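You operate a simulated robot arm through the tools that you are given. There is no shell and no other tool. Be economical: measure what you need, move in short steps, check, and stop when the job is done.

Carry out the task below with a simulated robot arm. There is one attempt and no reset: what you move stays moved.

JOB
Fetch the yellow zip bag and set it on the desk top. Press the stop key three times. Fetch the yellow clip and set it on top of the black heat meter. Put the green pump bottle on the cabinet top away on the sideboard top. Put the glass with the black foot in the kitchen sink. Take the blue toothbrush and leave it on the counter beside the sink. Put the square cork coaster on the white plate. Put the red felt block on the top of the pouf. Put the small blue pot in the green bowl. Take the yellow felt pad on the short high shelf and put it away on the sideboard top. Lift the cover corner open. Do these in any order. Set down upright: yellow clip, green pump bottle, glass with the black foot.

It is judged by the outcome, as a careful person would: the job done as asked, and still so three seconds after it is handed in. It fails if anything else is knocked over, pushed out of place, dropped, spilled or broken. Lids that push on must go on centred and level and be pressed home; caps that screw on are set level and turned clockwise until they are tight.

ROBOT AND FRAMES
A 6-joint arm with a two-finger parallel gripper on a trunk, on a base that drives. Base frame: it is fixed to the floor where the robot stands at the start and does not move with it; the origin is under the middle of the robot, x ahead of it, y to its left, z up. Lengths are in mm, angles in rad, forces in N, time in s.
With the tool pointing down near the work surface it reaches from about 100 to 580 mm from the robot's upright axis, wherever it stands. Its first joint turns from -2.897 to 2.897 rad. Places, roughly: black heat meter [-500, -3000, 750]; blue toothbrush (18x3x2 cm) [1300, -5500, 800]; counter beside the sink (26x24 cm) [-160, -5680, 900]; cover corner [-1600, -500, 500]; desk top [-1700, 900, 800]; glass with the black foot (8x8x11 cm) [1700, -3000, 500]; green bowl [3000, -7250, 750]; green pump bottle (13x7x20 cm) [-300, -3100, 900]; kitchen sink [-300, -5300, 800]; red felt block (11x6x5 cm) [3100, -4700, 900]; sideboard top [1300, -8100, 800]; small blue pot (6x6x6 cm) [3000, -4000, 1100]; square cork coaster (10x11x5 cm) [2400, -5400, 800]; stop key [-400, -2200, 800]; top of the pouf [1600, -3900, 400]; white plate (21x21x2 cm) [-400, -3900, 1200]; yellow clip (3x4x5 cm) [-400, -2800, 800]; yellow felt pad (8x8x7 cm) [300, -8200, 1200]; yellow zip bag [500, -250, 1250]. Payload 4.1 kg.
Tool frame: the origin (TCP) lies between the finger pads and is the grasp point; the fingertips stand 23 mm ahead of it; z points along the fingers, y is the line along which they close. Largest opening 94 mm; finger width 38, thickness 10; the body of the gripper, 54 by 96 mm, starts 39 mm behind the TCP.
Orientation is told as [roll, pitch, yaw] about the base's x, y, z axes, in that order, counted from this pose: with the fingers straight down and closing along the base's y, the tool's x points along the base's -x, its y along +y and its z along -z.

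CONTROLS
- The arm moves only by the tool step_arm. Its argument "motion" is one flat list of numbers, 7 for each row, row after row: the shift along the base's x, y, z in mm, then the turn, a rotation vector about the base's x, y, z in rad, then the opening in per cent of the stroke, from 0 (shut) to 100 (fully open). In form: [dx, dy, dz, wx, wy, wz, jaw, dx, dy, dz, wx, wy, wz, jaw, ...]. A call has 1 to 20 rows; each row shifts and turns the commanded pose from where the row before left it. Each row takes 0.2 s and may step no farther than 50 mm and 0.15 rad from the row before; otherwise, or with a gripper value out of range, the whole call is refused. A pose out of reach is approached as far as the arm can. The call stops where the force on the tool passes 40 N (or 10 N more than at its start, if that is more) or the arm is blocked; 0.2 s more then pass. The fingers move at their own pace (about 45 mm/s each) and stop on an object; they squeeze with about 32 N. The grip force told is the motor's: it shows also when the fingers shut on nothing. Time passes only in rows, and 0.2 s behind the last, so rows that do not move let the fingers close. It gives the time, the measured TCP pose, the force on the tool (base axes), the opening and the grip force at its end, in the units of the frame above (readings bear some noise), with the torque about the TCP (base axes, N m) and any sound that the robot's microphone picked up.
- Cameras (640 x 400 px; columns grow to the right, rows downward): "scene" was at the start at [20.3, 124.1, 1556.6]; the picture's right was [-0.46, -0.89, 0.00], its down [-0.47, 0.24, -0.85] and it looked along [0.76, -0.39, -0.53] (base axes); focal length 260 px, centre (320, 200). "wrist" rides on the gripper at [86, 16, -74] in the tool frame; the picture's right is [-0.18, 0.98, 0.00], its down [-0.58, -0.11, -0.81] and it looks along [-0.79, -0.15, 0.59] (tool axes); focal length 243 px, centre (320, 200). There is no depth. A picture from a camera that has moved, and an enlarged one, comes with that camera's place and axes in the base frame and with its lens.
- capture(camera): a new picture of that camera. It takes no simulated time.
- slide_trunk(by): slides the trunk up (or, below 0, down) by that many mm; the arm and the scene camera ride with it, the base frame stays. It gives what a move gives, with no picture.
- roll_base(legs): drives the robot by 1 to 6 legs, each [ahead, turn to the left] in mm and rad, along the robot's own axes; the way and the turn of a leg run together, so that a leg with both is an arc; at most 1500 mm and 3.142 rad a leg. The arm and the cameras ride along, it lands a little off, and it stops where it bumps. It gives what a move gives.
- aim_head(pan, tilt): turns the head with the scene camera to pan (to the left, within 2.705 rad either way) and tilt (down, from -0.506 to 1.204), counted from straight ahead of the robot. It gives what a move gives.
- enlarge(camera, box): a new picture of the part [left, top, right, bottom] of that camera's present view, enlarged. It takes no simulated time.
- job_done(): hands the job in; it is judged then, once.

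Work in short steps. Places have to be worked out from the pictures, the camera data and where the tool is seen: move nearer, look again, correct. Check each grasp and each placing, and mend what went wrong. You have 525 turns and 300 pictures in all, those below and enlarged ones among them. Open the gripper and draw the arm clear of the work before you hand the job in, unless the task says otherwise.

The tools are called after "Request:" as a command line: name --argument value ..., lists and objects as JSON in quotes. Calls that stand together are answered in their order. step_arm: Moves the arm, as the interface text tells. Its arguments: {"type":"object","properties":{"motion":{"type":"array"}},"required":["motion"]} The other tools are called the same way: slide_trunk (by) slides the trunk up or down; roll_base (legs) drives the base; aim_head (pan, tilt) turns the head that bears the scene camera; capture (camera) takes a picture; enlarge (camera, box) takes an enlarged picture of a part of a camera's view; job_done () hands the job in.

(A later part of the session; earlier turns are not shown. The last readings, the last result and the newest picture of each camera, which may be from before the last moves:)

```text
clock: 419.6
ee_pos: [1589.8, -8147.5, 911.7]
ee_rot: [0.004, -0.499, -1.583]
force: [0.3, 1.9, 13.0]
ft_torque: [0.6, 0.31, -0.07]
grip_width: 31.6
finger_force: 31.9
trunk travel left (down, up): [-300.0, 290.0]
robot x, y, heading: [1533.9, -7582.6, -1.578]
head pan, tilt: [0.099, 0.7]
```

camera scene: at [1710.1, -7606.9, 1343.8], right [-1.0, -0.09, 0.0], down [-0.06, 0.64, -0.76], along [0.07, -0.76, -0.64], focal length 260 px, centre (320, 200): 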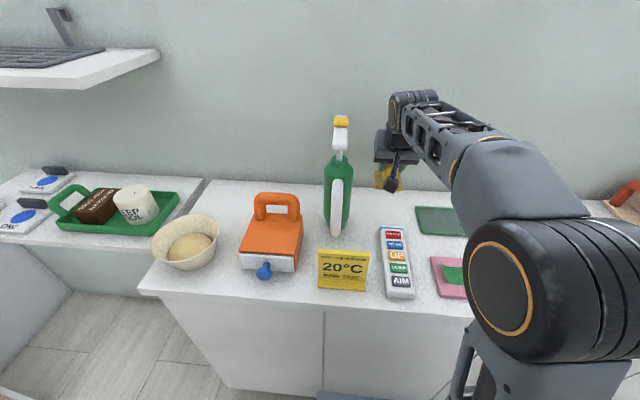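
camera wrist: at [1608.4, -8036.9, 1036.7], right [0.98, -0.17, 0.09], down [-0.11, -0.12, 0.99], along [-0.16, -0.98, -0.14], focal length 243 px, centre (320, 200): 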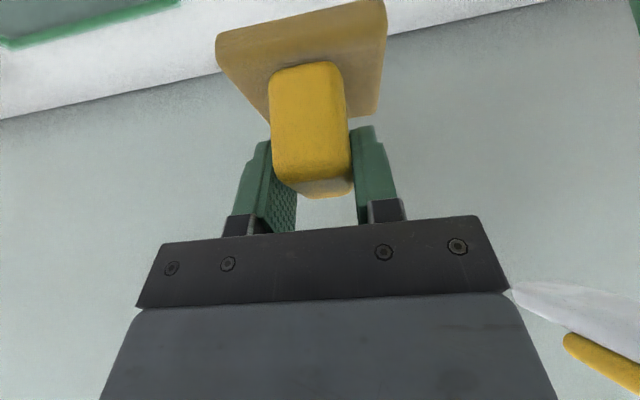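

Contact at ~912 as predicted. Relieve, open and withdraw along the tool axis.

Request:
step_arm --motion '[0, 0, 2, 0, 0, 0, 10, 0, 0, 0, 0, 0, 0, 45, 0, 0, 0, 0, 0, 0, 70, 0, 0, 0, 0, 0, 0, 80, 0, 8, 15, 0, 0, 0, 80, 0, 12, 22, 0, 0, 0, 80, 0, 15, 30, 0, 0, 0, 80, 0, 15, 30, 0, 0, 0, 80, 0, 15, 30, 0, 0, 0, 80, 0, 15, 30, 0, 0, 0, 80]'

Request:
enlarge --camera "scene" --box '[310, 100, 490, 260]'

```text
clock: 421.8
ee_pos: [1589.6, -8067.7, 1068.1]
ee_rot: [0.003, -0.498, -1.584]
force: [0.2, -0.6, 0.4]
ft_torque: [0.03, -0.02, 0.02]
grip_width: 75.1
finger_force: 0.1
trunk travel left (down, up): [-300.0, 290.0]
robot x, y, heading: [1534.5, -7581.1, -1.573]
head pan, tilt: [0.099, 0.7]
```

```text
2.50 times, centred on (400, 180) of scene
camera zoom: at [1710.1, -7607.0, 1343.8], right [-1.0, -0.09, 0.0], down [-0.06, 0.64, -0.76], along [0.07, -0.76, -0.64], focal length 650 px, centre (120, 250)
```

zoom: 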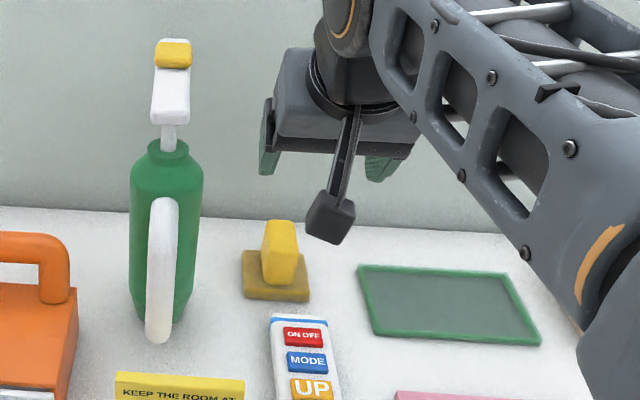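

Pad placed well. Straighten the tool, retract, and drive to the table for the toothbrush.

Request:
step_arm --motion '[0, 20, 15, 0.1, 0, 0, 80, 0, 20, 15, 0.1, 0, 0, 80, 0, 20, 15, 0.1, 0, 0, 80, 0, 20, 15, 0.1, 0, 0, 80, 0, 20, 15, 0.1, 0, 0, 80, 0, 20, 20, 0, 0, 0, 80]'

Request:
roll_base --legs '[[-200, 0], [0, -2.25], [1077, 0], [0, -0.886], [1200, 0]]'

Request:
aim_head --pan -1.3 --tilt 0.6

Request:
capture --camera "scene"

```text
clock: 423.2
ee_pos: [1588.3, -7947.9, 1165.8]
ee_rot: [-0.003, 0.004, -1.58]
force: [0.1, -0.9, 0.4]
ft_torque: [0.01, -0.02, -0.01]
grip_width: 75.2
finger_force: 0.1
trunk travel left (down, up): [-300.0, 290.0]
robot x, y, heading: [1537.6, -7577.7, -1.576]
head pan, tilt: [0.099, 0.7]
```

```text
clock: 443.3
ee_pos: [652.8, -5135.8, 1163.8]
ee_rot: [-0.005, 0.004, 1.532]
force: [-0.2, -0.6, 0.1]
ft_torque: [0.01, -0.02, -0.02]
grip_width: 75.4
finger_force: 0.0
trunk travel left (down, up): [-300.0, 290.0]
robot x, y, heading: [701.6, -5505.8, 1.54]
head pan, tilt: [0.099, 0.7]
```

```text
clock: 444.8
ee_pos: [653.5, -5136.5, 1164.5]
ee_rot: [-0.004, 0.004, 1.531]
force: [-0.4, 0.4, 0.1]
ft_torque: [0.01, 0.02, 0.0]
grip_width: 75.3
finger_force: 0.1
trunk travel left (down, up): [-300.0, 290.0]
robot x, y, heading: [695.4, -5505.0, 1.54]
head pan, tilt: [-1.3, 0.6]
```

```text
144 pictures are left
camera scene: at [615.1, -5540.9, 1352.4], right [0.24, -0.97, 0.0], down [-0.55, -0.13, -0.83], along [0.8, 0.2, -0.56], focal length 260 px, centre (320, 200)
```

scene: 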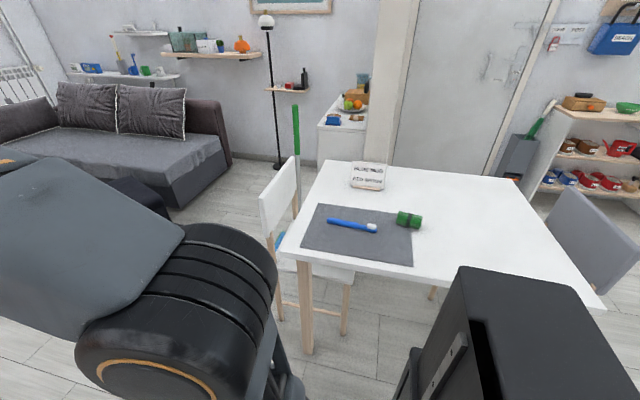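

Toothbrush lies along y on the grey mat at about (1319,-5478). Turn to face the table and look closer.

Request:
roll_base --legs '[[0, -1.54], [90, 0]]'

Request:
step_arm --motion '[20, 0, -20, 0, 0, 0.13, 75, 20, 0, -20, 0, 0, 0.13, 75, 20, 0, -20, 0, 0, 0.13, 75, 10, 0, -20, 0, 0, 0.13, 75, 0, 0, -20, 0, 0, 0.13, 75, 0, 0, -20, 0, 0, 0.13, 75, 0, 0, 0, 0, 0, 0.13, 75, 0, 0, 0, 0, 0, 0.13, 75, 0, 0, 0, 0, 0, 0.13, 75, 0, 0, 0, 0, 0, 0.13, 75, 0, 0, 0, 0, 0, 0.13, 75, 0, 0, 0, 0, 0, 0.14, 75]'

Request:
aim_head --pan 0 --tilt 0.8

Request:
capture --camera "scene"

Request:
capture --camera "wrist"

```text
clock: 449.7
ee_pos: [1157.0, -5464.3, 1165.2]
ee_rot: [-0.003, 0.003, -0.034]
force: [0.1, 0.1, -0.6]
ft_torque: [-0.05, -0.05, 0.0]
grip_width: 75.4
finger_force: 0.2
trunk travel left (down, up): [-300.0, 290.0]
robot x, y, heading: [787.5, -5505.4, -0.032]
head pan, tilt: [-1.3, 0.6]
```

```text
clock: 452.3
ee_pos: [1227.6, -5462.9, 1044.5]
ee_rot: [-0.003, 0.003, 1.536]
force: [0.2, 0.0, 0.0]
ft_torque: [0.01, 0.02, 0.01]
grip_width: 70.8
finger_force: 0.1
trunk travel left (down, up): [-300.0, 290.0]
robot x, y, heading: [785.9, -5508.0, -0.028]
head pan, tilt: [-1.3, 0.6]
```

```text
clock: 453.8
ee_pos: [1227.5, -5463.2, 1044.2]
ee_rot: [-0.004, 0.003, 1.533]
force: [0.1, -0.2, -0.3]
ft_torque: [0.02, 0.04, -0.04]
grip_width: 70.6
finger_force: 0.0
trunk travel left (down, up): [-300.0, 290.0]
robot x, y, heading: [786.5, -5512.8, -0.027]
head pan, tilt: [0.0, 0.799]
```

```text
143 pictures are left
camera scene: at [813.4, -5343.9, 1335.5], right [-0.03, -1.0, 0.0], down [-0.72, 0.02, -0.7], along [0.7, -0.02, -0.72], focal length 260 px, centre (320, 200)
```

scene: 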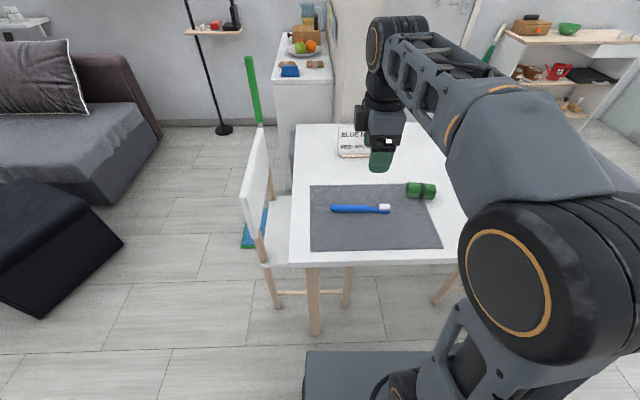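

```text
142 pictures are left
camera wrist: at [1208.3, -5548.5, 1119.5], right [-0.98, 0.22, 0.0], down [0.13, 0.58, 0.8], along [0.18, 0.78, -0.59], focal length 243 px, centre (320, 200)
```

wrist: 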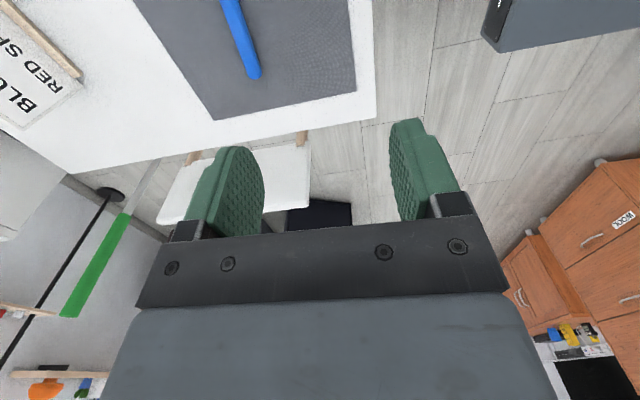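

Brush: x≈1336, y -5399…-5567, z≈760. Move above its middle and take another look.

Request:
step_arm --motion '[25, -3, -30, 0, 0, 0.02, 60, 30, -3, -35, 0, 0, 0.02, 60, 30, -3, -35, 0, 0, 0, 60, 24, 0, -35, 0, 0, 0, 60, 0, 0, -35, 0, 0, 0, 60, 0, 0, -20, 0, 0, 0, 60]'

Request:
enlarge --camera "scene" --box '[290, 130, 450, 270]'

Request:
capture --camera "wrist"

```text
clock: 455.2
ee_pos: [1337.4, -5472.0, 854.0]
ee_rot: [-0.004, 0.004, 1.576]
force: [0.5, 0.0, -0.1]
ft_torque: [0.0, -0.03, -0.02]
grip_width: 56.5
finger_force: 0.1
trunk travel left (down, up): [-300.0, 290.0]
robot x, y, heading: [787.4, -5507.9, -0.025]
head pan, tilt: [0.0, 0.799]
```

```text
2.86 times, centred on (370, 200) of scene
camera zoom: at [813.3, -5343.9, 1335.6], right [-0.03, -1.0, 0.0], down [-0.72, 0.02, -0.7], along [0.7, -0.02, -0.72], focal length 743 px, centre (177, 200)
```

zoom: 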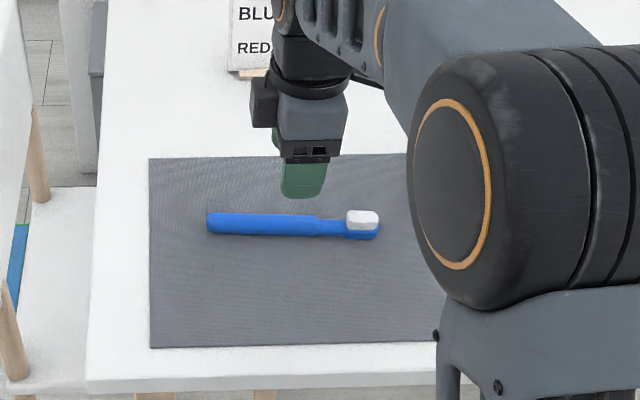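

```text
140 pictures are left
camera wrist: at [1321.0, -5558.1, 929.2], right [-0.98, 0.18, 0.0], down [0.1, 0.58, 0.81], along [0.15, 0.79, -0.59], focal length 243 px, centre (320, 200)
```

wrist: 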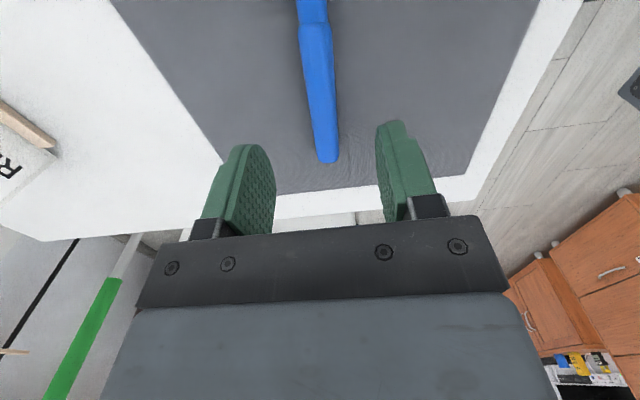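

Centered. Descend carefully.

Request:
step_arm --motion '[2, 0, -25, 0, 0, 0, 60, 0, 0, -25, 0, 0, 0, 60, 0, 0, -12, 0, 0, 0, 60, 0, 0, -6, 0, 0, 0, 60]'

Request:
step_arm --motion '[0, 0, -4, 0, 0, 0, 60, 0, 0, -3, 0, 0, 0, 60]'

Request:
capture --camera "wrist"

```text
clock: 456.2
ee_pos: [1339.2, -5471.6, 785.9]
ee_rot: [-0.003, 0.002, 1.576]
force: [0.3, 0.8, -0.6]
ft_torque: [0.0, 0.0, 0.0]
grip_width: 56.3
finger_force: 0.1
trunk travel left (down, up): [-300.0, 290.0]
robot x, y, heading: [784.3, -5509.7, -0.029]
head pan, tilt: [0.0, 0.799]
```

```text
clock: 456.8
ee_pos: [1338.5, -5472.8, 779.2]
ee_rot: [-0.004, 0.003, 1.575]
force: [0.7, 0.3, 0.1]
ft_torque: [0.02, 0.01, -0.01]
grip_width: 56.1
finger_force: 0.0
trunk travel left (down, up): [-300.0, 290.0]
robot x, y, heading: [785.8, -5508.2, -0.033]
head pan, tilt: [0.0, 0.799]
```

```text
139 pictures are left
camera wrist: at [1322.5, -5558.1, 854.4], right [-0.98, 0.18, 0.0], down [0.1, 0.58, 0.8], along [0.15, 0.79, -0.59], focal length 243 px, centre (320, 200)
```

wrist: 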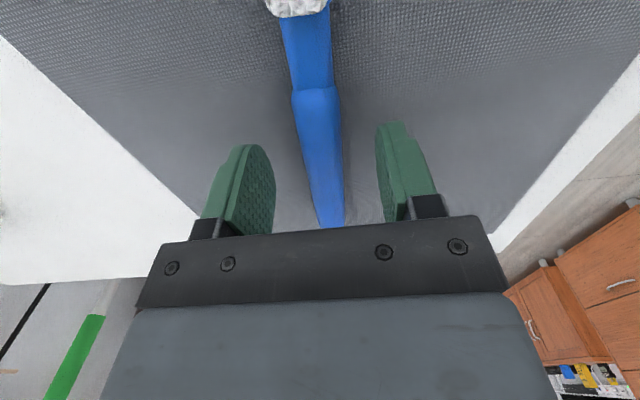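

Request:
step_arm --motion '[0, 0, -3, 0, 0, 0, 60, 0, 0, 0, 0, 0, 0, 60]'

Request:
step_arm --motion '[0, 0, 0, 0, 0, 0, 20, 0, 0, 0, 0, 0, 0, 0, 0, 0, 0, 0, 0, 0, 0, 0, 0, 0, 0, 0, 0, 0]'

```text
clock: 457.4
ee_pos: [1339.1, -5471.7, 776.6]
ee_rot: [-0.003, 0.002, 1.577]
force: [-0.1, 0.8, -0.3]
ft_torque: [0.02, 0.0, -0.01]
grip_width: 56.3
finger_force: 0.0
trunk travel left (down, up): [-300.0, 290.0]
robot x, y, heading: [787.7, -5509.2, -0.027]
head pan, tilt: [0.0, 0.799]
```

```text
clock: 458.4
ee_pos: [1337.3, -5472.2, 776.5]
ee_rot: [-0.003, 0.004, 1.577]
force: [0.1, -1.1, 0.0]
ft_torque: [-0.03, 0.05, 0.02]
grip_width: 20.9
finger_force: 32.5
trunk travel left (down, up): [-300.0, 290.0]
robot x, y, heading: [788.5, -5505.9, -0.03]
head pan, tilt: [0.0, 0.799]
```

Gripped at 20.9 mm. Lift gently and check.

Request:
step_arm --motion '[0, 0, 5, 0, 0, 0, 0, 0, 0, 10, 0, 0, 0, 0, 0, 0, 25, 0, 0, 0, 0, -10, 0, 35, 0, 0, 0, 0, -20, 0, 40, 0, 0, 0, 0, -30, 0, 40, 0, 0, 0, 0, -30, 0, 40, 0, 0, 0, 0, -30, 0, 40, 0, 0, 0, 0]'

Request:
capture --camera "wrist"

```text
clock: 460.2
ee_pos: [1218.8, -5472.2, 1008.9]
ee_rot: [-0.004, 0.004, 1.575]
force: [0.6, -0.6, 0.4]
ft_torque: [-0.03, 0.03, 0.0]
grip_width: 20.9
finger_force: 31.8
trunk travel left (down, up): [-300.0, 290.0]
robot x, y, heading: [789.7, -5507.3, -0.029]
head pan, tilt: [0.0, 0.799]
```

```text
138 pictures are left
camera wrist: at [1202.3, -5557.8, 1083.0], right [-0.98, 0.18, 0.0], down [0.1, 0.58, 0.8], along [0.15, 0.79, -0.59], focal length 243 px, centre (320, 200)
```

wrist: 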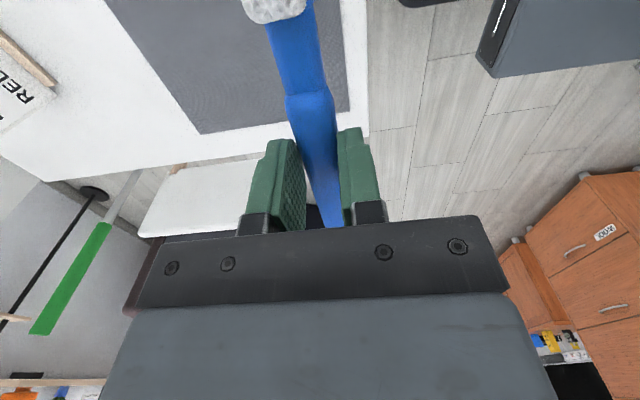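

Brush held. Turn round to face the kitchen counter.

Request:
roll_base --legs '[[-60, 0], [0, 3.12], [200, 0]]'

Request:
aim_head --pan 0.1 --tilt 0.55

Request:
capture --camera "scene"

```text
clock: 469.8
ee_pos: [91.8, -5567.9, 1006.3]
ee_rot: [-0.003, 0.003, -1.518]
force: [-0.3, 0.4, 0.3]
ft_torque: [-0.01, -0.01, -0.02]
grip_width: 20.6
finger_force: 32.5
trunk travel left (down, up): [-300.0, 290.0]
robot x, y, heading: [520.1, -5509.7, -3.118]
head pan, tilt: [0.0, 0.799]
```

```text
clock: 470.6
ee_pos: [93.3, -5568.6, 1009.2]
ee_rot: [-0.003, 0.004, -1.52]
force: [0.1, 0.4, -0.1]
ft_torque: [0.0, 0.01, -0.01]
grip_width: 20.8
finger_force: 31.7
trunk travel left (down, up): [-300.0, 290.0]
robot x, y, heading: [520.4, -5507.3, -3.119]
head pan, tilt: [0.099, 0.55]
```

```text
137 pictures are left
camera scene: at [496.1, -5687.8, 1356.9], right [-0.12, 0.99, 0.0], down [0.52, 0.06, -0.85], along [-0.85, -0.1, -0.52], focal length 260 px, centre (320, 200)
```

scene: 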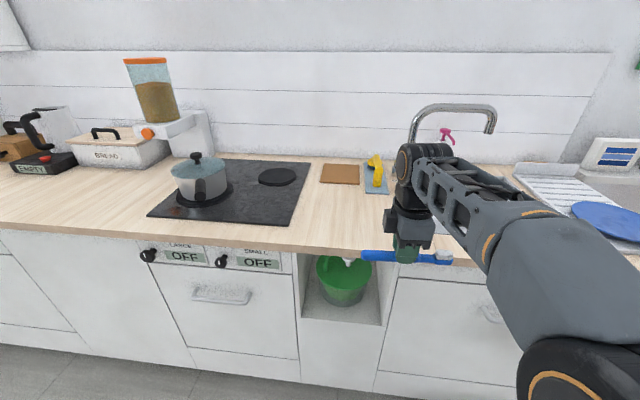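

Free counter area between the hob and the sink at about (-150,-5690). Advance and move the brush there.

Request:
roll_base --legs '[[130, 0]]'

Request:
step_arm --motion '[-15, -20, 0, 0, 0, 0, 0, -20, -25, 0, 0, 0, 0, 0, -20, -25, 0, 0, 0, 0, 0, -20, -25, 0, 0, 0, 0, 0, -20, -25, 0, 0, 0, 0, 0, -20, -12, 0, 0, 0, 0, 0]'

Request:
capture --camera "scene"

Request:
capture --camera "wrist"

```text
clock: 471.9
ee_pos: [-35.1, -5570.9, 1008.9]
ee_rot: [-0.003, 0.004, -1.517]
force: [0.6, -0.4, 0.7]
ft_torque: [0.01, 0.03, 0.02]
grip_width: 20.7
finger_force: 32.3
trunk travel left (down, up): [-300.0, 290.0]
robot x, y, heading: [394.5, -5510.8, -3.121]
head pan, tilt: [0.099, 0.55]
```

```text
clock: 473.3
ee_pos: [-153.5, -5702.7, 1007.3]
ee_rot: [-0.004, 0.005, -1.517]
force: [0.6, -0.1, -0.3]
ft_torque: [0.01, 0.04, 0.0]
grip_width: 20.9
finger_force: 31.7
trunk travel left (down, up): [-300.0, 290.0]
robot x, y, heading: [393.1, -5513.7, -3.125]
head pan, tilt: [0.099, 0.55]
```

```text
136 pictures are left
camera scene: at [367.9, -5690.6, 1356.9], right [-0.12, 0.99, 0.0], down [0.52, 0.06, -0.85], along [-0.85, -0.1, -0.52], focal length 260 px, centre (320, 200)
```

scene: 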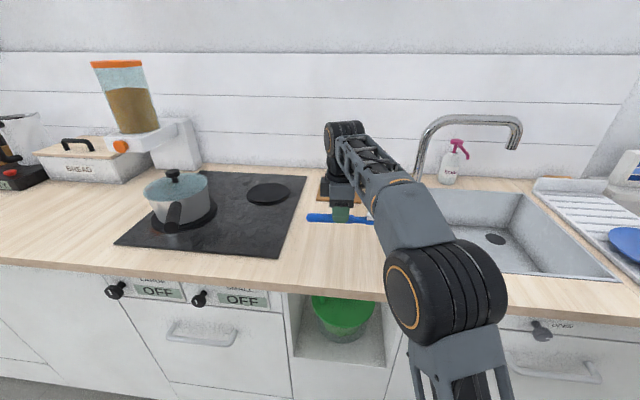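

```text
135 pictures are left
camera wrist: at [-141.1, -5615.0, 1082.6], right [0.99, -0.13, 0.0], down [-0.08, -0.59, 0.8], along [-0.11, -0.8, -0.59], focal length 243 px, centre (320, 200)
```

wrist: 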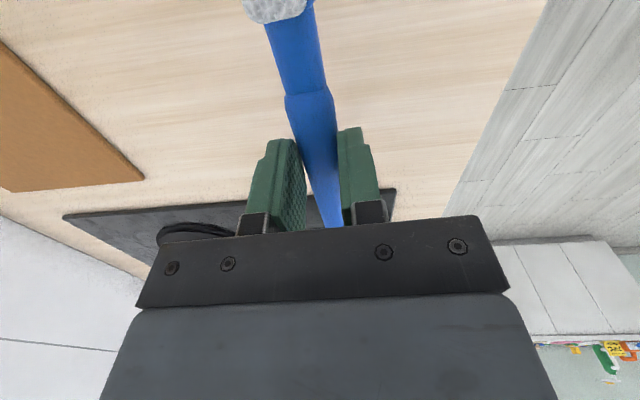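

Brush is over the free area. Lower it.

Request:
step_arm --motion '[0, 0, -25, 0, 0, 0, 0, 0, 0, -25, 0, 0, 0, 0, 0, 0, -15, 0, 0, 0, 0, 0, 0, -5, 0, 0, 0, 0]'

Request:
step_arm --motion '[0, 0, -4, 0, 0, 0, 0, 0, 0, -3, 0, 0, 0, 0]'

Request:
step_arm --motion '[0, 0, -3, 0, 0, 0, 0, 0, 0, -3, 0, 0, 0, 0]'

```text
clock: 474.3
ee_pos: [-152.3, -5702.0, 937.6]
ee_rot: [-0.001, 0.004, -1.518]
force: [-0.3, 0.3, 0.4]
ft_torque: [0.03, 0.01, 0.0]
grip_width: 20.7
finger_force: 32.4
trunk travel left (down, up): [-300.0, 290.0]
robot x, y, heading: [393.9, -5514.0, -3.121]
head pan, tilt: [0.099, 0.55]
```

```text
clock: 474.9
ee_pos: [-150.5, -5701.2, 933.6]
ee_rot: [-0.01, 0.002, -1.516]
force: [-3.7, 0.5, 12.6]
ft_torque: [0.1, 0.03, -0.02]
grip_width: 20.6
finger_force: 32.2
trunk travel left (down, up): [-300.0, 290.0]
robot x, y, heading: [395.2, -5511.8, -3.121]
head pan, tilt: [0.099, 0.55]
```

```text
clock: 475.5
ee_pos: [-149.6, -5702.1, 926.2]
ee_rot: [-0.007, 0.002, -1.52]
force: [-8.1, 0.7, 25.9]
ft_torque: [-0.03, 0.13, -0.03]
grip_width: 20.8
finger_force: 32.6
trunk travel left (down, up): [-300.0, 290.0]
robot x, y, heading: [392.0, -5511.1, -3.121]
head pan, tilt: [0.099, 0.55]
```

Contact. Relieve and release.

Request:
step_arm --motion '[0, 0, 5, 0, 0, 0, 0, 0, 0, 2, 0, 0, 0, 0, 0, 0, 0, 0, 0, 0, 40, 0, 0, 0, 0, 0, 0, 60, 0, 0, 0, 0, 0, 0, 60, 0, 0, 20, 0, 0, 0, 60, 0, 0, 30, 0, 0, 0, 60, 0, 0, 40, 0, 0, 0, 60, 20, 0, 40, 0, 0, 0, 60, 30, 0, 30, 0, 0, 0, 60]'

Request:
capture --camera "wrist"

Request:
capture --camera "scene"

```text
clock: 477.7
ee_pos: [-101.7, -5700.6, 1091.9]
ee_rot: [-0.003, 0.005, -1.519]
force: [-0.1, -0.4, -0.9]
ft_torque: [0.0, 0.0, 0.03]
grip_width: 56.7
finger_force: 0.0
trunk travel left (down, up): [-300.0, 290.0]
robot x, y, heading: [393.8, -5517.5, -3.122]
head pan, tilt: [0.099, 0.55]
```

```text
134 pictures are left
camera wrist: at [-89.0, -5613.2, 1166.4], right [0.99, -0.13, 0.0], down [-0.08, -0.59, 0.8], along [-0.11, -0.8, -0.59], focal length 243 px, centre (320, 200)
```

wrist: 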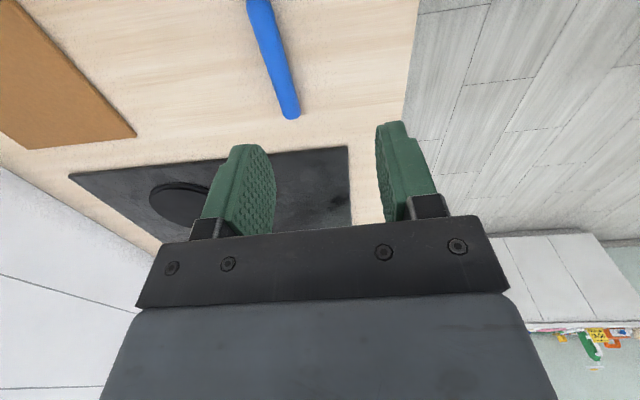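

```text
133 pictures are left
camera scene: at [367.7, -5690.6, 1356.9], right [-0.12, 0.99, 0.0], down [0.52, 0.06, -0.85], along [-0.85, -0.1, -0.52], focal length 260 px, centre (320, 200)
```

scene: 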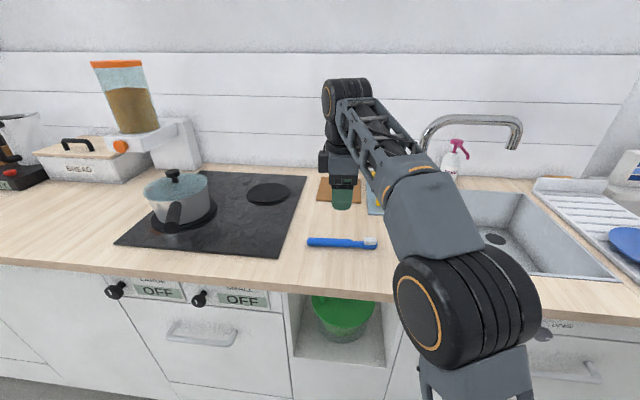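

Toothbrush is in place. Unwind the tool yaw, then drive to the shelf with the coaster.

Request:
step_arm --motion '[20, 10, 10, 0, 0, -0.145, 60, 20, 10, 10, 0, 0, -0.145, 60, 20, 10, 10, 0, 0, -0.145, 60, 10, 10, 0, 0, 0, -0.145, 60, 0, 10, 0, 0, 0, -0.145, 60, 0, 10, 0, 0, 0, -0.145, 60, 0, 10, 0, 0, 0, -0.145, 60, 0, 10, 0, 0, 0, -0.145, 60, 0, 0, 0, 0, 0, -0.145, 60, 0, 0, 0, 0, 0, -0.145, 60, 0, 0, 0, 0, 0, -0.145, 60]'

Request:
roll_base --legs '[[-350, 0], [0, -1.59], [900, 0], [0, -1.571], [1400, 0]]'

Request:
aim_head --pan -0.9 --tilt 0.55

Request:
capture --camera "scene"

```text
clock: 480.1
ee_pos: [-29.8, -5623.5, 1122.2]
ee_rot: [-0.006, 0.004, -3.116]
force: [-0.6, 0.0, -0.4]
ft_torque: [-0.01, 0.02, 0.0]
grip_width: 56.7
finger_force: 0.0
trunk travel left (down, up): [-300.0, 290.0]
robot x, y, heading: [394.3, -5510.8, -3.123]
head pan, tilt: [0.099, 0.55]
```

```text
clock: 500.9
ee_pos: [2529.2, -4501.3, 1122.2]
ee_rot: [-0.003, 0.004, 0.022]
force: [-1.0, -1.1, -0.6]
ft_torque: [0.0, -0.02, -0.03]
grip_width: 56.3
finger_force: 0.0
trunk travel left (down, up): [-300.0, 290.0]
robot x, y, heading: [2107.7, -4606.4, 0.014]
head pan, tilt: [0.099, 0.55]
```

```text
clock: 502.1
ee_pos: [2529.1, -4501.1, 1122.0]
ee_rot: [-0.004, 0.004, 0.022]
force: [-0.4, -0.3, 0.2]
ft_torque: [-0.02, -0.02, 0.01]
grip_width: 56.4
finger_force: 0.0
trunk travel left (down, up): [-300.0, 290.0]
robot x, y, heading: [2107.5, -4608.3, 0.014]
head pan, tilt: [-0.901, 0.55]
```

```text
132 pictures are left
camera scene: at [2101.0, -4513.3, 1356.9], right [-0.77, -0.63, 0.0], down [-0.33, 0.4, -0.85], along [0.54, -0.66, -0.52], focal length 260 px, centre (320, 200)
```

scene: 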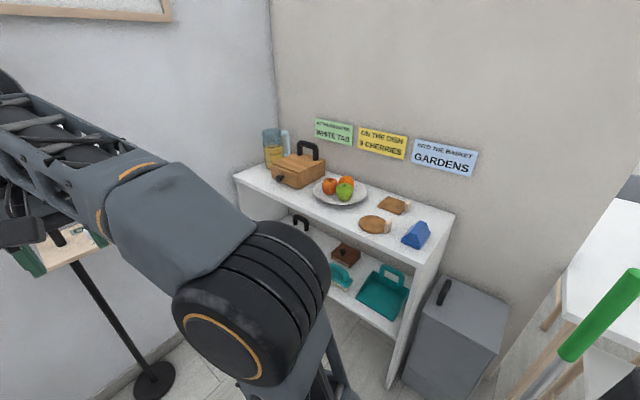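

Request:
enlarge --camera "scene" --box '[300, 160, 460, 260]'

```text
4.00 times, centred on (380, 210) of scene
camera zoom: at [2101.0, -4513.3, 1356.9], right [-0.77, -0.63, 0.0], down [-0.33, 0.4, -0.85], along [0.54, -0.66, -0.52], focal length 1040 px, centre (80, 160)
```

zoom: 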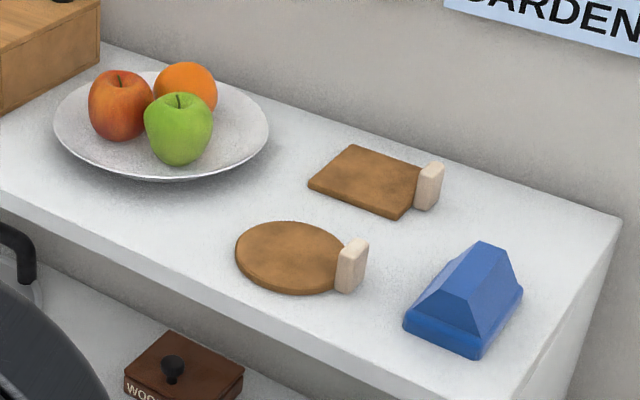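

The square cork coaster is at about (2413,-5313), its tab at (2355,-5319). Position the base to face the shelf.

Request:
roll_base --legs '[[0, -0.55], [290, 0], [0, -1.03]]'

Request:
aim_head --pan 0.0 --tilt 0.7

Request:
capture --camera "scene"

Request:
capture --camera "wrist"

```text
clock: 508.3
ee_pos: [2457.9, -5184.7, 1122.2]
ee_rot: [-0.004, 0.003, -1.558]
force: [-0.2, -0.6, 0.9]
ft_torque: [-0.01, -0.03, 0.01]
grip_width: 56.3
finger_force: 0.1
trunk travel left (down, up): [-300.0, 290.0]
robot x, y, heading: [2358.7, -4761.5, -1.568]
head pan, tilt: [-0.901, 0.55]
```

```text
clock: 509.5
ee_pos: [2457.1, -5184.7, 1122.5]
ee_rot: [-0.004, 0.002, -1.56]
force: [-0.5, 0.1, 0.7]
ft_torque: [0.02, 0.0, -0.01]
grip_width: 56.2
finger_force: 0.1
trunk travel left (down, up): [-300.0, 290.0]
robot x, y, heading: [2359.9, -4757.5, -1.569]
head pan, tilt: [0.0, 0.7]
```

```text
130 pictures are left
camera scene: at [2522.9, -4785.2, 1343.8], right [-1.0, 0.0, 0.0], down [0.0, 0.64, -0.77], along [0.0, -0.77, -0.64], focal length 260 px, centre (320, 200)
```

scene: 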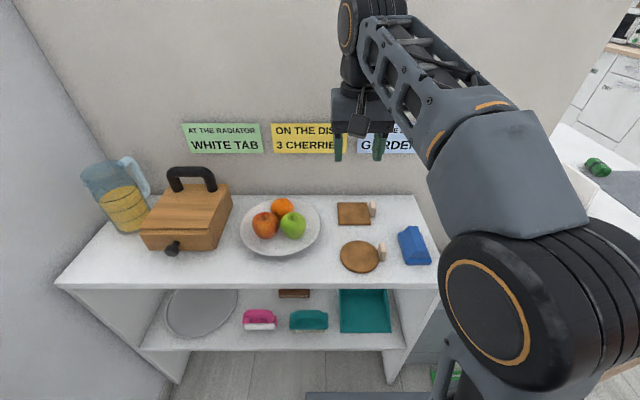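

```text
129 pictures are left
camera wrist: at [2473.1, -5098.1, 1197.2], right [0.98, -0.17, 0.0], down [-0.1, -0.58, 0.8], along [-0.14, -0.79, -0.59], focal length 243 px, centre (320, 200)
```

wrist: 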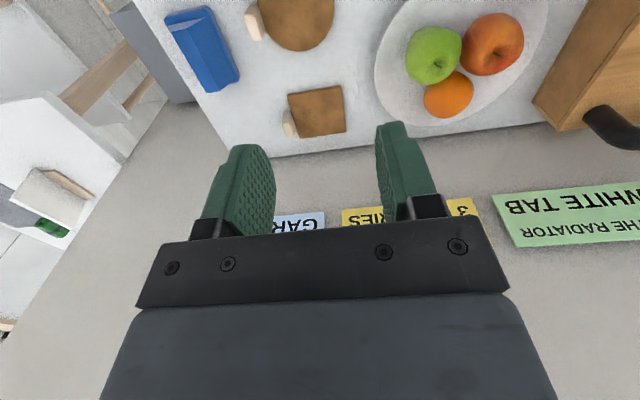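

Request:
enlarge --camera "scene" --box '[320, 190, 400, 250]'

Request:
enlarge --camera "wrist" --box '[250, 70, 370, 160]'

```text
6.67 times, centred on (360, 220) of scene
camera zoom: at [2522.9, -4785.2, 1343.8], right [-1.0, 0.0, 0.0], down [0.0, 0.64, -0.77], along [0.0, -0.77, -0.64], focal length 1733 px, centre (53, 67)
```

zoom: 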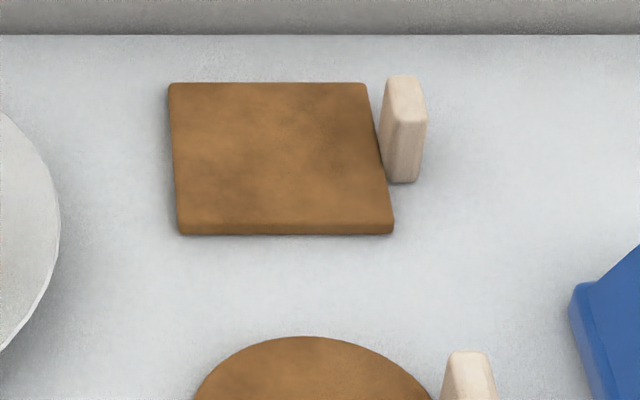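

```text
4.44 times, centred on (310, 115) of wrist
camera zoom: at [2473.1, -5098.1, 1197.2], right [0.98, -0.17, 0.0], down [-0.1, -0.58, 0.8], along [-0.14, -0.79, -0.59], focal length 1078 px, centre (364, 578)
```

zoom: 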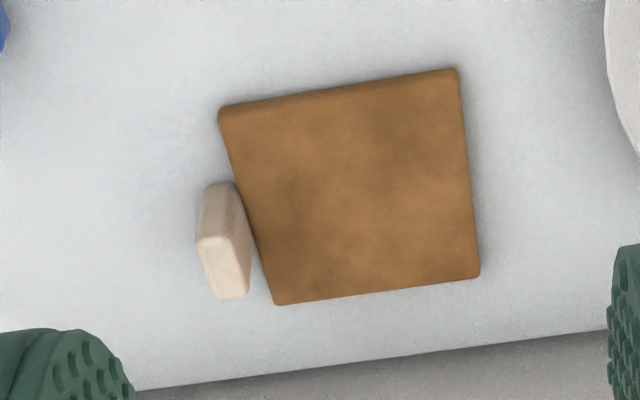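

Tab is ~15 mm thick in x, ~25 mm in y. Advance 50 mm and move above it with jaws at ~50 mm.

Request:
roll_base --legs '[[50, 0]]'

Request:
step_arm --motion '[-20, -20, -20, 0, 0, 0, 50, -20, -25, -30, 0, 0, 0, 50, -20, -25, -35, 0, 0, 0, 50, -20, -25, -35, 0, 0, 0, 50, 0, -5, -35, 0, 0, 0, 50]'

Request:
capture --camera "wrist"

Request:
enlarge --camera "scene" --box '[310, 150, 430, 250]'

```text
clock: 510.4
ee_pos: [2457.8, -5235.7, 1122.7]
ee_rot: [-0.004, 0.002, -1.56]
force: [0.2, -0.6, -0.3]
ft_torque: [0.03, 0.0, 0.01]
grip_width: 56.4
finger_force: 0.0
trunk travel left (down, up): [-300.0, 290.0]
robot x, y, heading: [2355.1, -4805.9, -1.567]
head pan, tilt: [0.0, 0.7]
```

```text
clock: 511.6
ee_pos: [2377.0, -5332.9, 968.0]
ee_rot: [-0.003, 0.003, -1.561]
force: [-0.2, 0.3, 0.5]
ft_torque: [0.02, 0.03, 0.02]
grip_width: 46.7
finger_force: 0.1
trunk travel left (down, up): [-300.0, 290.0]
robot x, y, heading: [2353.9, -4811.9, -1.565]
head pan, tilt: [0.0, 0.7]
```

```text
126 pictures are left
camera wrist: at [2392.4, -5245.4, 1041.7], right [0.98, -0.17, 0.0], down [-0.1, -0.58, 0.8], along [-0.14, -0.79, -0.59], focal length 243 px, centre (320, 200)
```

wrist: 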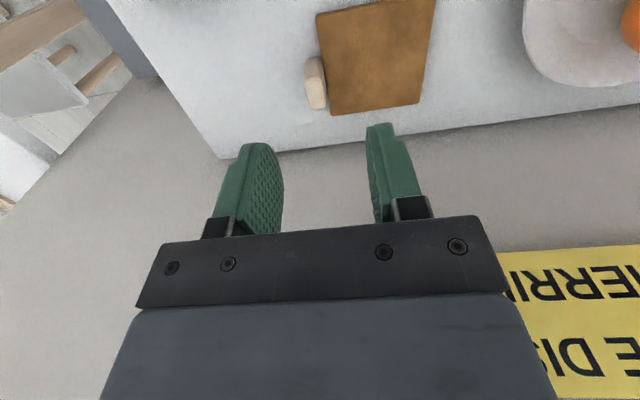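

```text
4.00 times, centred on (370, 200) of scene
camera zoom: at [2523.0, -4835.4, 1343.8], right [-1.0, 0.0, 0.0], down [0.0, 0.64, -0.76], along [0.0, -0.76, -0.64], focal length 1040 px, centre (120, 200)
```

zoom: 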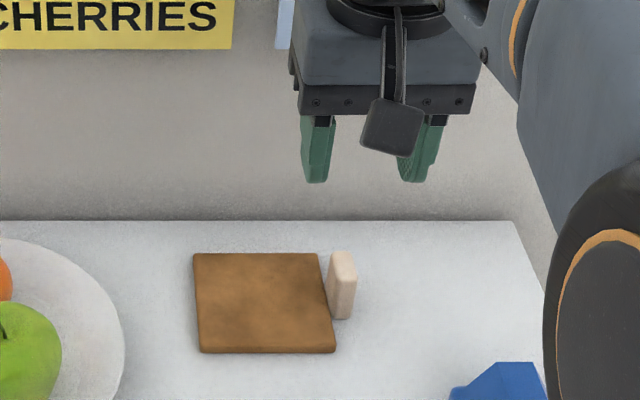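

Estimates vary a bit; move to (2369,-5353), lower to 915 and re-look.

Request:
step_arm --motion '[-8, -20, -25, 0, 0, 0, 50, 0, 0, -28, 0, 0, 0, 50]'

Request:
capture --camera "wrist"

Request:
enlarge --camera "scene" --box '[310, 150, 430, 250]'

```text
clock: 512.2
ee_pos: [2370.4, -5355.1, 913.4]
ee_rot: [-0.003, 0.004, -1.56]
force: [0.2, 0.5, 0.0]
ft_torque: [0.0, -0.02, 0.01]
grip_width: 47.0
finger_force: 0.1
trunk travel left (down, up): [-300.0, 290.0]
robot x, y, heading: [2356.6, -4808.2, -1.571]
head pan, tilt: [0.0, 0.7]
```

```text
124 pictures are left
camera wrist: at [2385.5, -5268.4, 987.7], right [0.98, -0.17, 0.0], down [-0.1, -0.58, 0.81], along [-0.14, -0.79, -0.59], focal length 243 px, centre (320, 200)
```

wrist: 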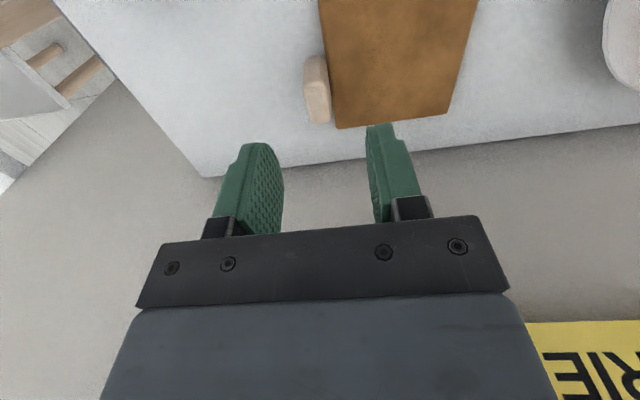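

```text
4.00 times, centred on (370, 200) of scene
camera zoom: at [2523.1, -4835.4, 1343.8], right [-1.0, 0.0, 0.0], down [0.0, 0.64, -0.76], along [0.0, -0.76, -0.64], focal length 1040 px, centre (120, 200)
```

zoom: 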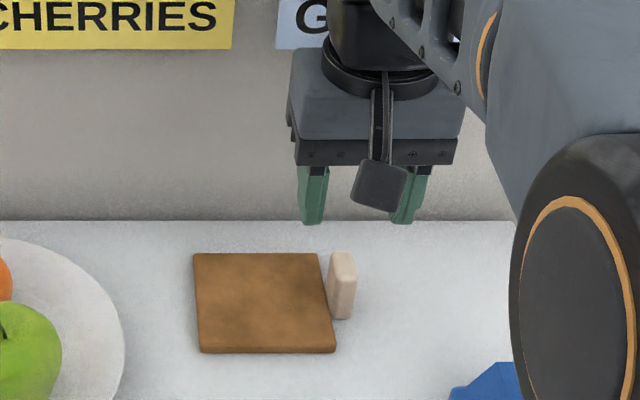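

Refined: shelf z≈835, tab top ≈880 at (2373,-5337). Adjust and descend slowly.

Request:
step_arm --motion '[3, 18, 0, 0, 0, 0, 50, 0, 0, -15, 0, 0, 0, 50, 0, 0, -12, 0, 0, 0, 50, 0, 0, -8, 0, 0, 0, 50]'

Request:
capture --camera "wrist"

```text
clock: 513.2
ee_pos: [2373.7, -5336.2, 878.9]
ee_rot: [-0.002, 0.003, -1.559]
force: [0.1, -0.7, -0.3]
ft_torque: [0.03, 0.02, 0.01]
grip_width: 47.1
finger_force: 0.0
trunk travel left (down, up): [-300.0, 290.0]
robot x, y, heading: [2358.4, -4808.4, -1.567]
head pan, tilt: [0.0, 0.7]
```

```text
122 pictures are left
camera wrist: at [2388.7, -5250.2, 952.8], right [0.98, -0.17, 0.0], down [-0.1, -0.58, 0.81], along [-0.14, -0.79, -0.59], focal length 243 px, centre (320, 200)
```

wrist: 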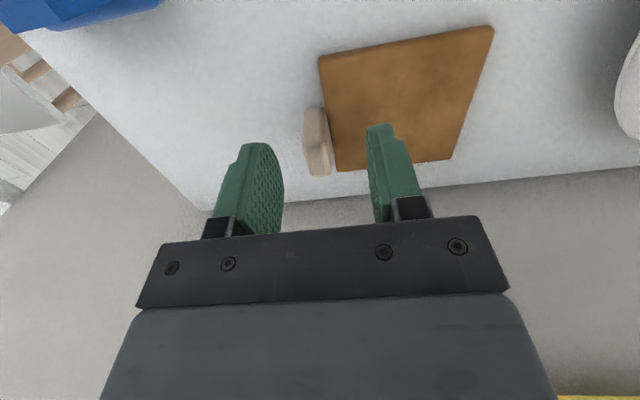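

Tab top is ~865; descend 14 mm more and close.

Request:
step_arm --motion '[0, 2, -7, 0, 0, 0, 50, 0, 2, -7, 0, 0, 0, 50, 0, 0, 0, 0, 0, 0, 50]'

Request:
capture --camera "wrist"

```text
clock: 514.0
ee_pos: [2373.2, -5333.4, 864.1]
ee_rot: [-0.004, 0.004, -1.561]
force: [-0.3, 0.2, 0.5]
ft_torque: [0.0, -0.01, -0.02]
grip_width: 47.0
finger_force: 0.0
trunk travel left (down, up): [-300.0, 290.0]
robot x, y, heading: [2358.2, -4809.2, -1.57]
head pan, tilt: [0.0, 0.7]
```

```text
121 pictures are left
camera wrist: at [2388.7, -5246.3, 940.0], right [0.98, -0.17, 0.0], down [-0.1, -0.59, 0.8], along [-0.14, -0.79, -0.59], focal length 243 px, centre (320, 200)
```

wrist: 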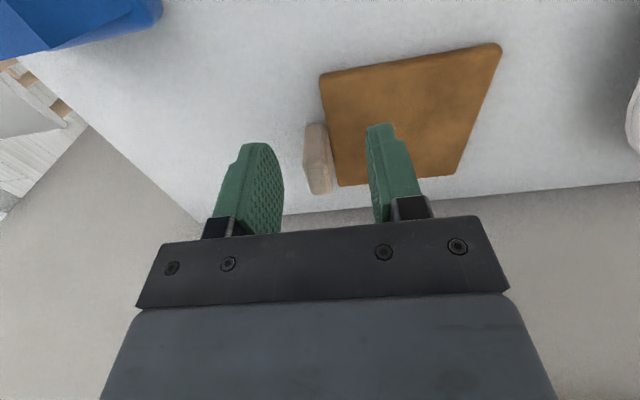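

Request:
step_arm --motion '[0, 0, -5, 0, 0, 0, 50, 0, 0, 0, 0, 0, 0, 25, 0, 0, 0, 0, 0, 0, 0, 0, 0, 0, 0, 0, 0, 0, 0, 0, 0, 0, 0, 0, 0]'

Request:
step_arm --motion '[0, 0, 5, 0, 0, 0, 0, 0, 0, 10, 0, 0, 0, 0, 0, 0, 20, 0, 0, 0, 0, 0, 0, 30, 0, 0, 0, 0]'

Request:
capture --camera "wrist"

```text
clock: 515.2
ee_pos: [2373.3, -5333.0, 859.2]
ee_rot: [-0.002, 0.003, -1.562]
force: [-0.3, 0.3, 0.2]
ft_torque: [0.01, 0.03, 0.01]
grip_width: 14.9
finger_force: 32.0
trunk travel left (down, up): [-300.0, 290.0]
robot x, y, heading: [2354.3, -4811.6, -1.565]
head pan, tilt: [0.0, 0.7]
```

```text
clock: 516.2
ee_pos: [2371.4, -5332.5, 924.8]
ee_rot: [-0.002, 0.004, -1.56]
force: [-1.0, -0.1, -0.9]
ft_torque: [0.01, 0.01, -0.01]
grip_width: 15.0
finger_force: 32.1
trunk travel left (down, up): [-300.0, 290.0]
robot x, y, heading: [2358.0, -4810.8, -1.569]
head pan, tilt: [0.0, 0.7]
```

```text
120 pictures are left
camera wrist: at [2386.9, -5246.6, 999.7], right [0.98, -0.17, 0.0], down [-0.1, -0.59, 0.8], along [-0.14, -0.79, -0.59], focal length 243 px, centre (320, 200)
```

wrist: 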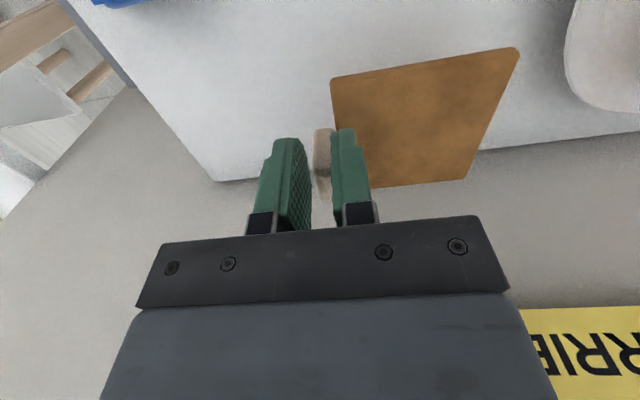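

Coaster held by its tab. Raise, back off, and drive to the tall cabinet with the plate.

Request:
step_arm --motion '[0, 10, 30, 0, 0, 0, 0, 0, 30, 35, 0, 0, 0, 0, 0, 40, 30, 0, 0, 0, 0, 10, 40, 30, 0, 0, 0, 0, 15, 30, 30, 0, 0, 0, 0]'

Request:
roll_base --legs '[[-160, 0], [0, -1.575], [1500, 0], [300, 0], [0, -1.565], [700, 0]]'

Request:
aim_head --pan 1.2 --tilt 0.4

Request:
capture --camera "scene"

```text
refused: row 4 steps farther than a row can; nothing moved
```

```text
clock: 537.4
ee_pos: [558.7, -3436.3, 923.9]
ee_rot: [-0.002, 0.005, 1.571]
force: [0.1, 0.3, 0.6]
ft_torque: [0.0, 0.02, -0.01]
grip_width: 14.6
finger_force: 31.8
trunk travel left (down, up): [-300.0, 290.0]
robot x, y, heading: [564.2, -3956.8, 1.557]
head pan, tilt: [0.0, 0.7]
```

```text
clock: 538.8
ee_pos: [557.5, -3436.2, 923.1]
ee_rot: [-0.003, 0.004, 1.57]
force: [1.0, 0.0, 0.0]
ft_torque: [-0.04, -0.02, 0.0]
grip_width: 15.0
finger_force: 32.0
trunk travel left (down, up): [-300.0, 290.0]
robot x, y, heading: [569.2, -3957.1, 1.56]
head pan, tilt: [1.201, 0.4]
```

```text
119 pictures are left
camera scene: at [314.3, -3984.9, 1370.6], right [0.37, 0.93, 0.0], down [0.36, -0.14, -0.92], along [-0.86, 0.34, -0.39], focal length 260 px, centre (320, 200)
```

scene: 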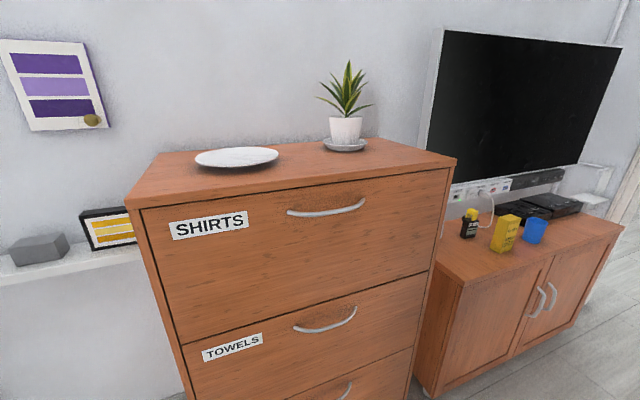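

The plate is at ≈(-400,-3940,1207). Raise trunk and arm, tuck a bit, then turn to face it.

Request:
slide_trunk --by 280

Request:
step_arm --motion '[0, -20, 30, 0, 0, 0, 0, 0, -20, 30, 0, 0, 0, 0, 0, -20, 30, 0, 0, 0, 0, 0, -20, 30, 0, 0, 0, 0, 0, -20, 20, 0, 0, 0, 0]'

Request:
roll_base --legs '[[0, 1.575]]'

Request:
aim_head --pan 0.1 --tilt 0.55

Request:
capture --camera "scene"

```text
clock: 541.6
ee_pos: [556.9, -3436.3, 1204.9]
ee_rot: [-0.004, 0.003, 1.57]
force: [0.9, 0.4, -0.1]
ft_torque: [-0.01, -0.02, -0.01]
grip_width: 14.6
finger_force: 31.7
trunk travel left (down, up): [-580.0, 10.0]
robot x, y, heading: [565.2, -3958.9, 1.562]
head pan, tilt: [1.201, 0.4]
```

```text
clock: 542.8
ee_pos: [557.2, -3537.3, 1345.0]
ee_rot: [-0.003, 0.004, 1.569]
force: [0.3, -0.9, -0.3]
ft_torque: [-0.03, -0.03, -0.01]
grip_width: 14.8
finger_force: 31.6
trunk travel left (down, up): [-580.0, 10.0]
robot x, y, heading: [568.3, -3960.3, 1.561]
head pan, tilt: [1.201, 0.4]
```

```text
clock: 547.1
ee_pos: [142.4, -3977.5, 1345.5]
ee_rot: [-0.005, 0.003, -3.128]
force: [0.6, -0.3, 1.2]
ft_torque: [-0.01, -0.03, -0.01]
grip_width: 14.8
finger_force: 32.2
trunk travel left (down, up): [-580.0, 10.0]
robot x, y, heading: [568.7, -3958.6, -3.136]
head pan, tilt: [1.201, 0.4]
```

```text
clock: 548.4
ee_pos: [142.4, -3976.5, 1345.2]
ee_rot: [-0.004, 0.004, -3.127]
force: [0.0, -0.2, -0.6]
ft_torque: [-0.02, 0.0, 0.01]
grip_width: 14.7
finger_force: 31.7
trunk travel left (down, up): [-580.0, 10.0]
robot x, y, heading: [569.0, -3961.3, -3.135]
head pan, tilt: [0.099, 0.55]
```

```text
118 pictures are left
camera scene: at [539.2, -4136.5, 1636.9], right [-0.11, 0.99, 0.0], down [0.52, 0.06, -0.85], along [-0.85, -0.09, -0.52], focal length 260 px, centre (320, 200)
```

scene: 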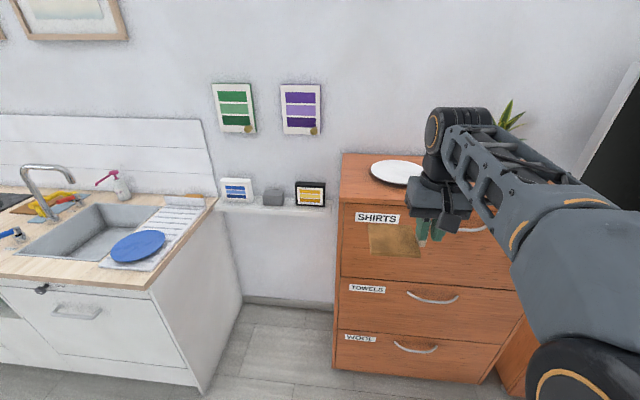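

Coaster hangs level. Drive forward 440 mm toward the cabinet.

Request:
roll_base --legs '[[440, 0]]'

Request:
aim_head --pan 0.1 --tilt 0.75

Request:
step_arm --motion '[-15, 25, 0, 0, 0, 0, 0, -20, 25, 0, 0, 0, 0, 0, -20, 25, 0, 0, 0, 0, 0, -20, 20, 0, 0, 0, 0, 0]'

Request:
capture --camera "scene"

Request:
capture --camera "wrist"

```text
clock: 551.1
ee_pos: [-296.6, -3973.1, 1344.1]
ee_rot: [-0.005, 0.003, -3.138]
force: [-0.5, 0.2, -0.3]
ft_torque: [0.0, -0.04, -0.02]
grip_width: 14.9
finger_force: 32.0
trunk travel left (down, up): [-580.0, 10.0]
robot x, y, heading: [124.0, -3962.0, 3.137]
head pan, tilt: [0.099, 0.55]
```

```text
clock: 551.8
ee_pos: [-296.0, -3972.8, 1344.2]
ee_rot: [-0.003, 0.004, -3.139]
force: [0.1, -0.9, 0.3]
ft_torque: [-0.01, -0.05, -0.02]
grip_width: 14.6
finger_force: 32.2
trunk travel left (down, up): [-580.0, 10.0]
robot x, y, heading: [127.2, -3960.0, 3.137]
head pan, tilt: [0.099, 0.75]
```

```text
clock: 552.8
ee_pos: [-372.4, -3876.3, 1342.0]
ee_rot: [-0.003, 0.003, -3.139]
force: [-0.9, -0.2, -0.1]
ft_torque: [0.02, -0.01, 0.05]
grip_width: 14.8
finger_force: 31.9
trunk travel left (down, up): [-580.0, 10.0]
robot x, y, heading: [126.0, -3960.8, 3.131]
head pan, tilt: [0.099, 0.75]
```

```text
117 pictures are left
camera scene: at [104.2, -4135.4, 1619.6], right [-0.09, 1.0, 0.0], down [0.68, 0.06, -0.73], along [-0.73, -0.07, -0.68], focal length 260 px, centre (320, 200)
```

scene: 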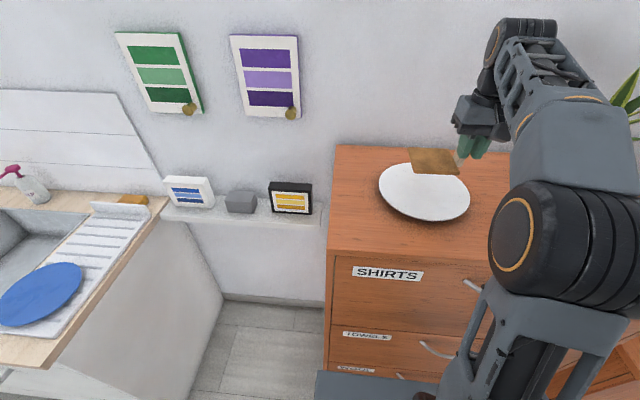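

```text
116 pictures are left
camera wrist: at [-286.1, -3892.6, 1417.4], right [-0.18, -0.98, 0.0], down [-0.58, 0.1, 0.8], along [-0.79, 0.15, -0.59], focal length 243 px, centre (320, 200)
```

wrist: 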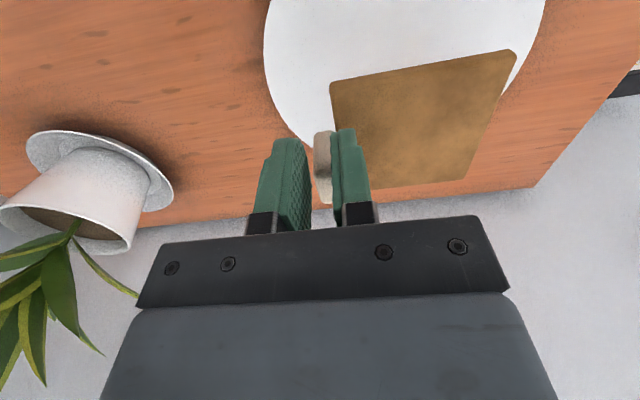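

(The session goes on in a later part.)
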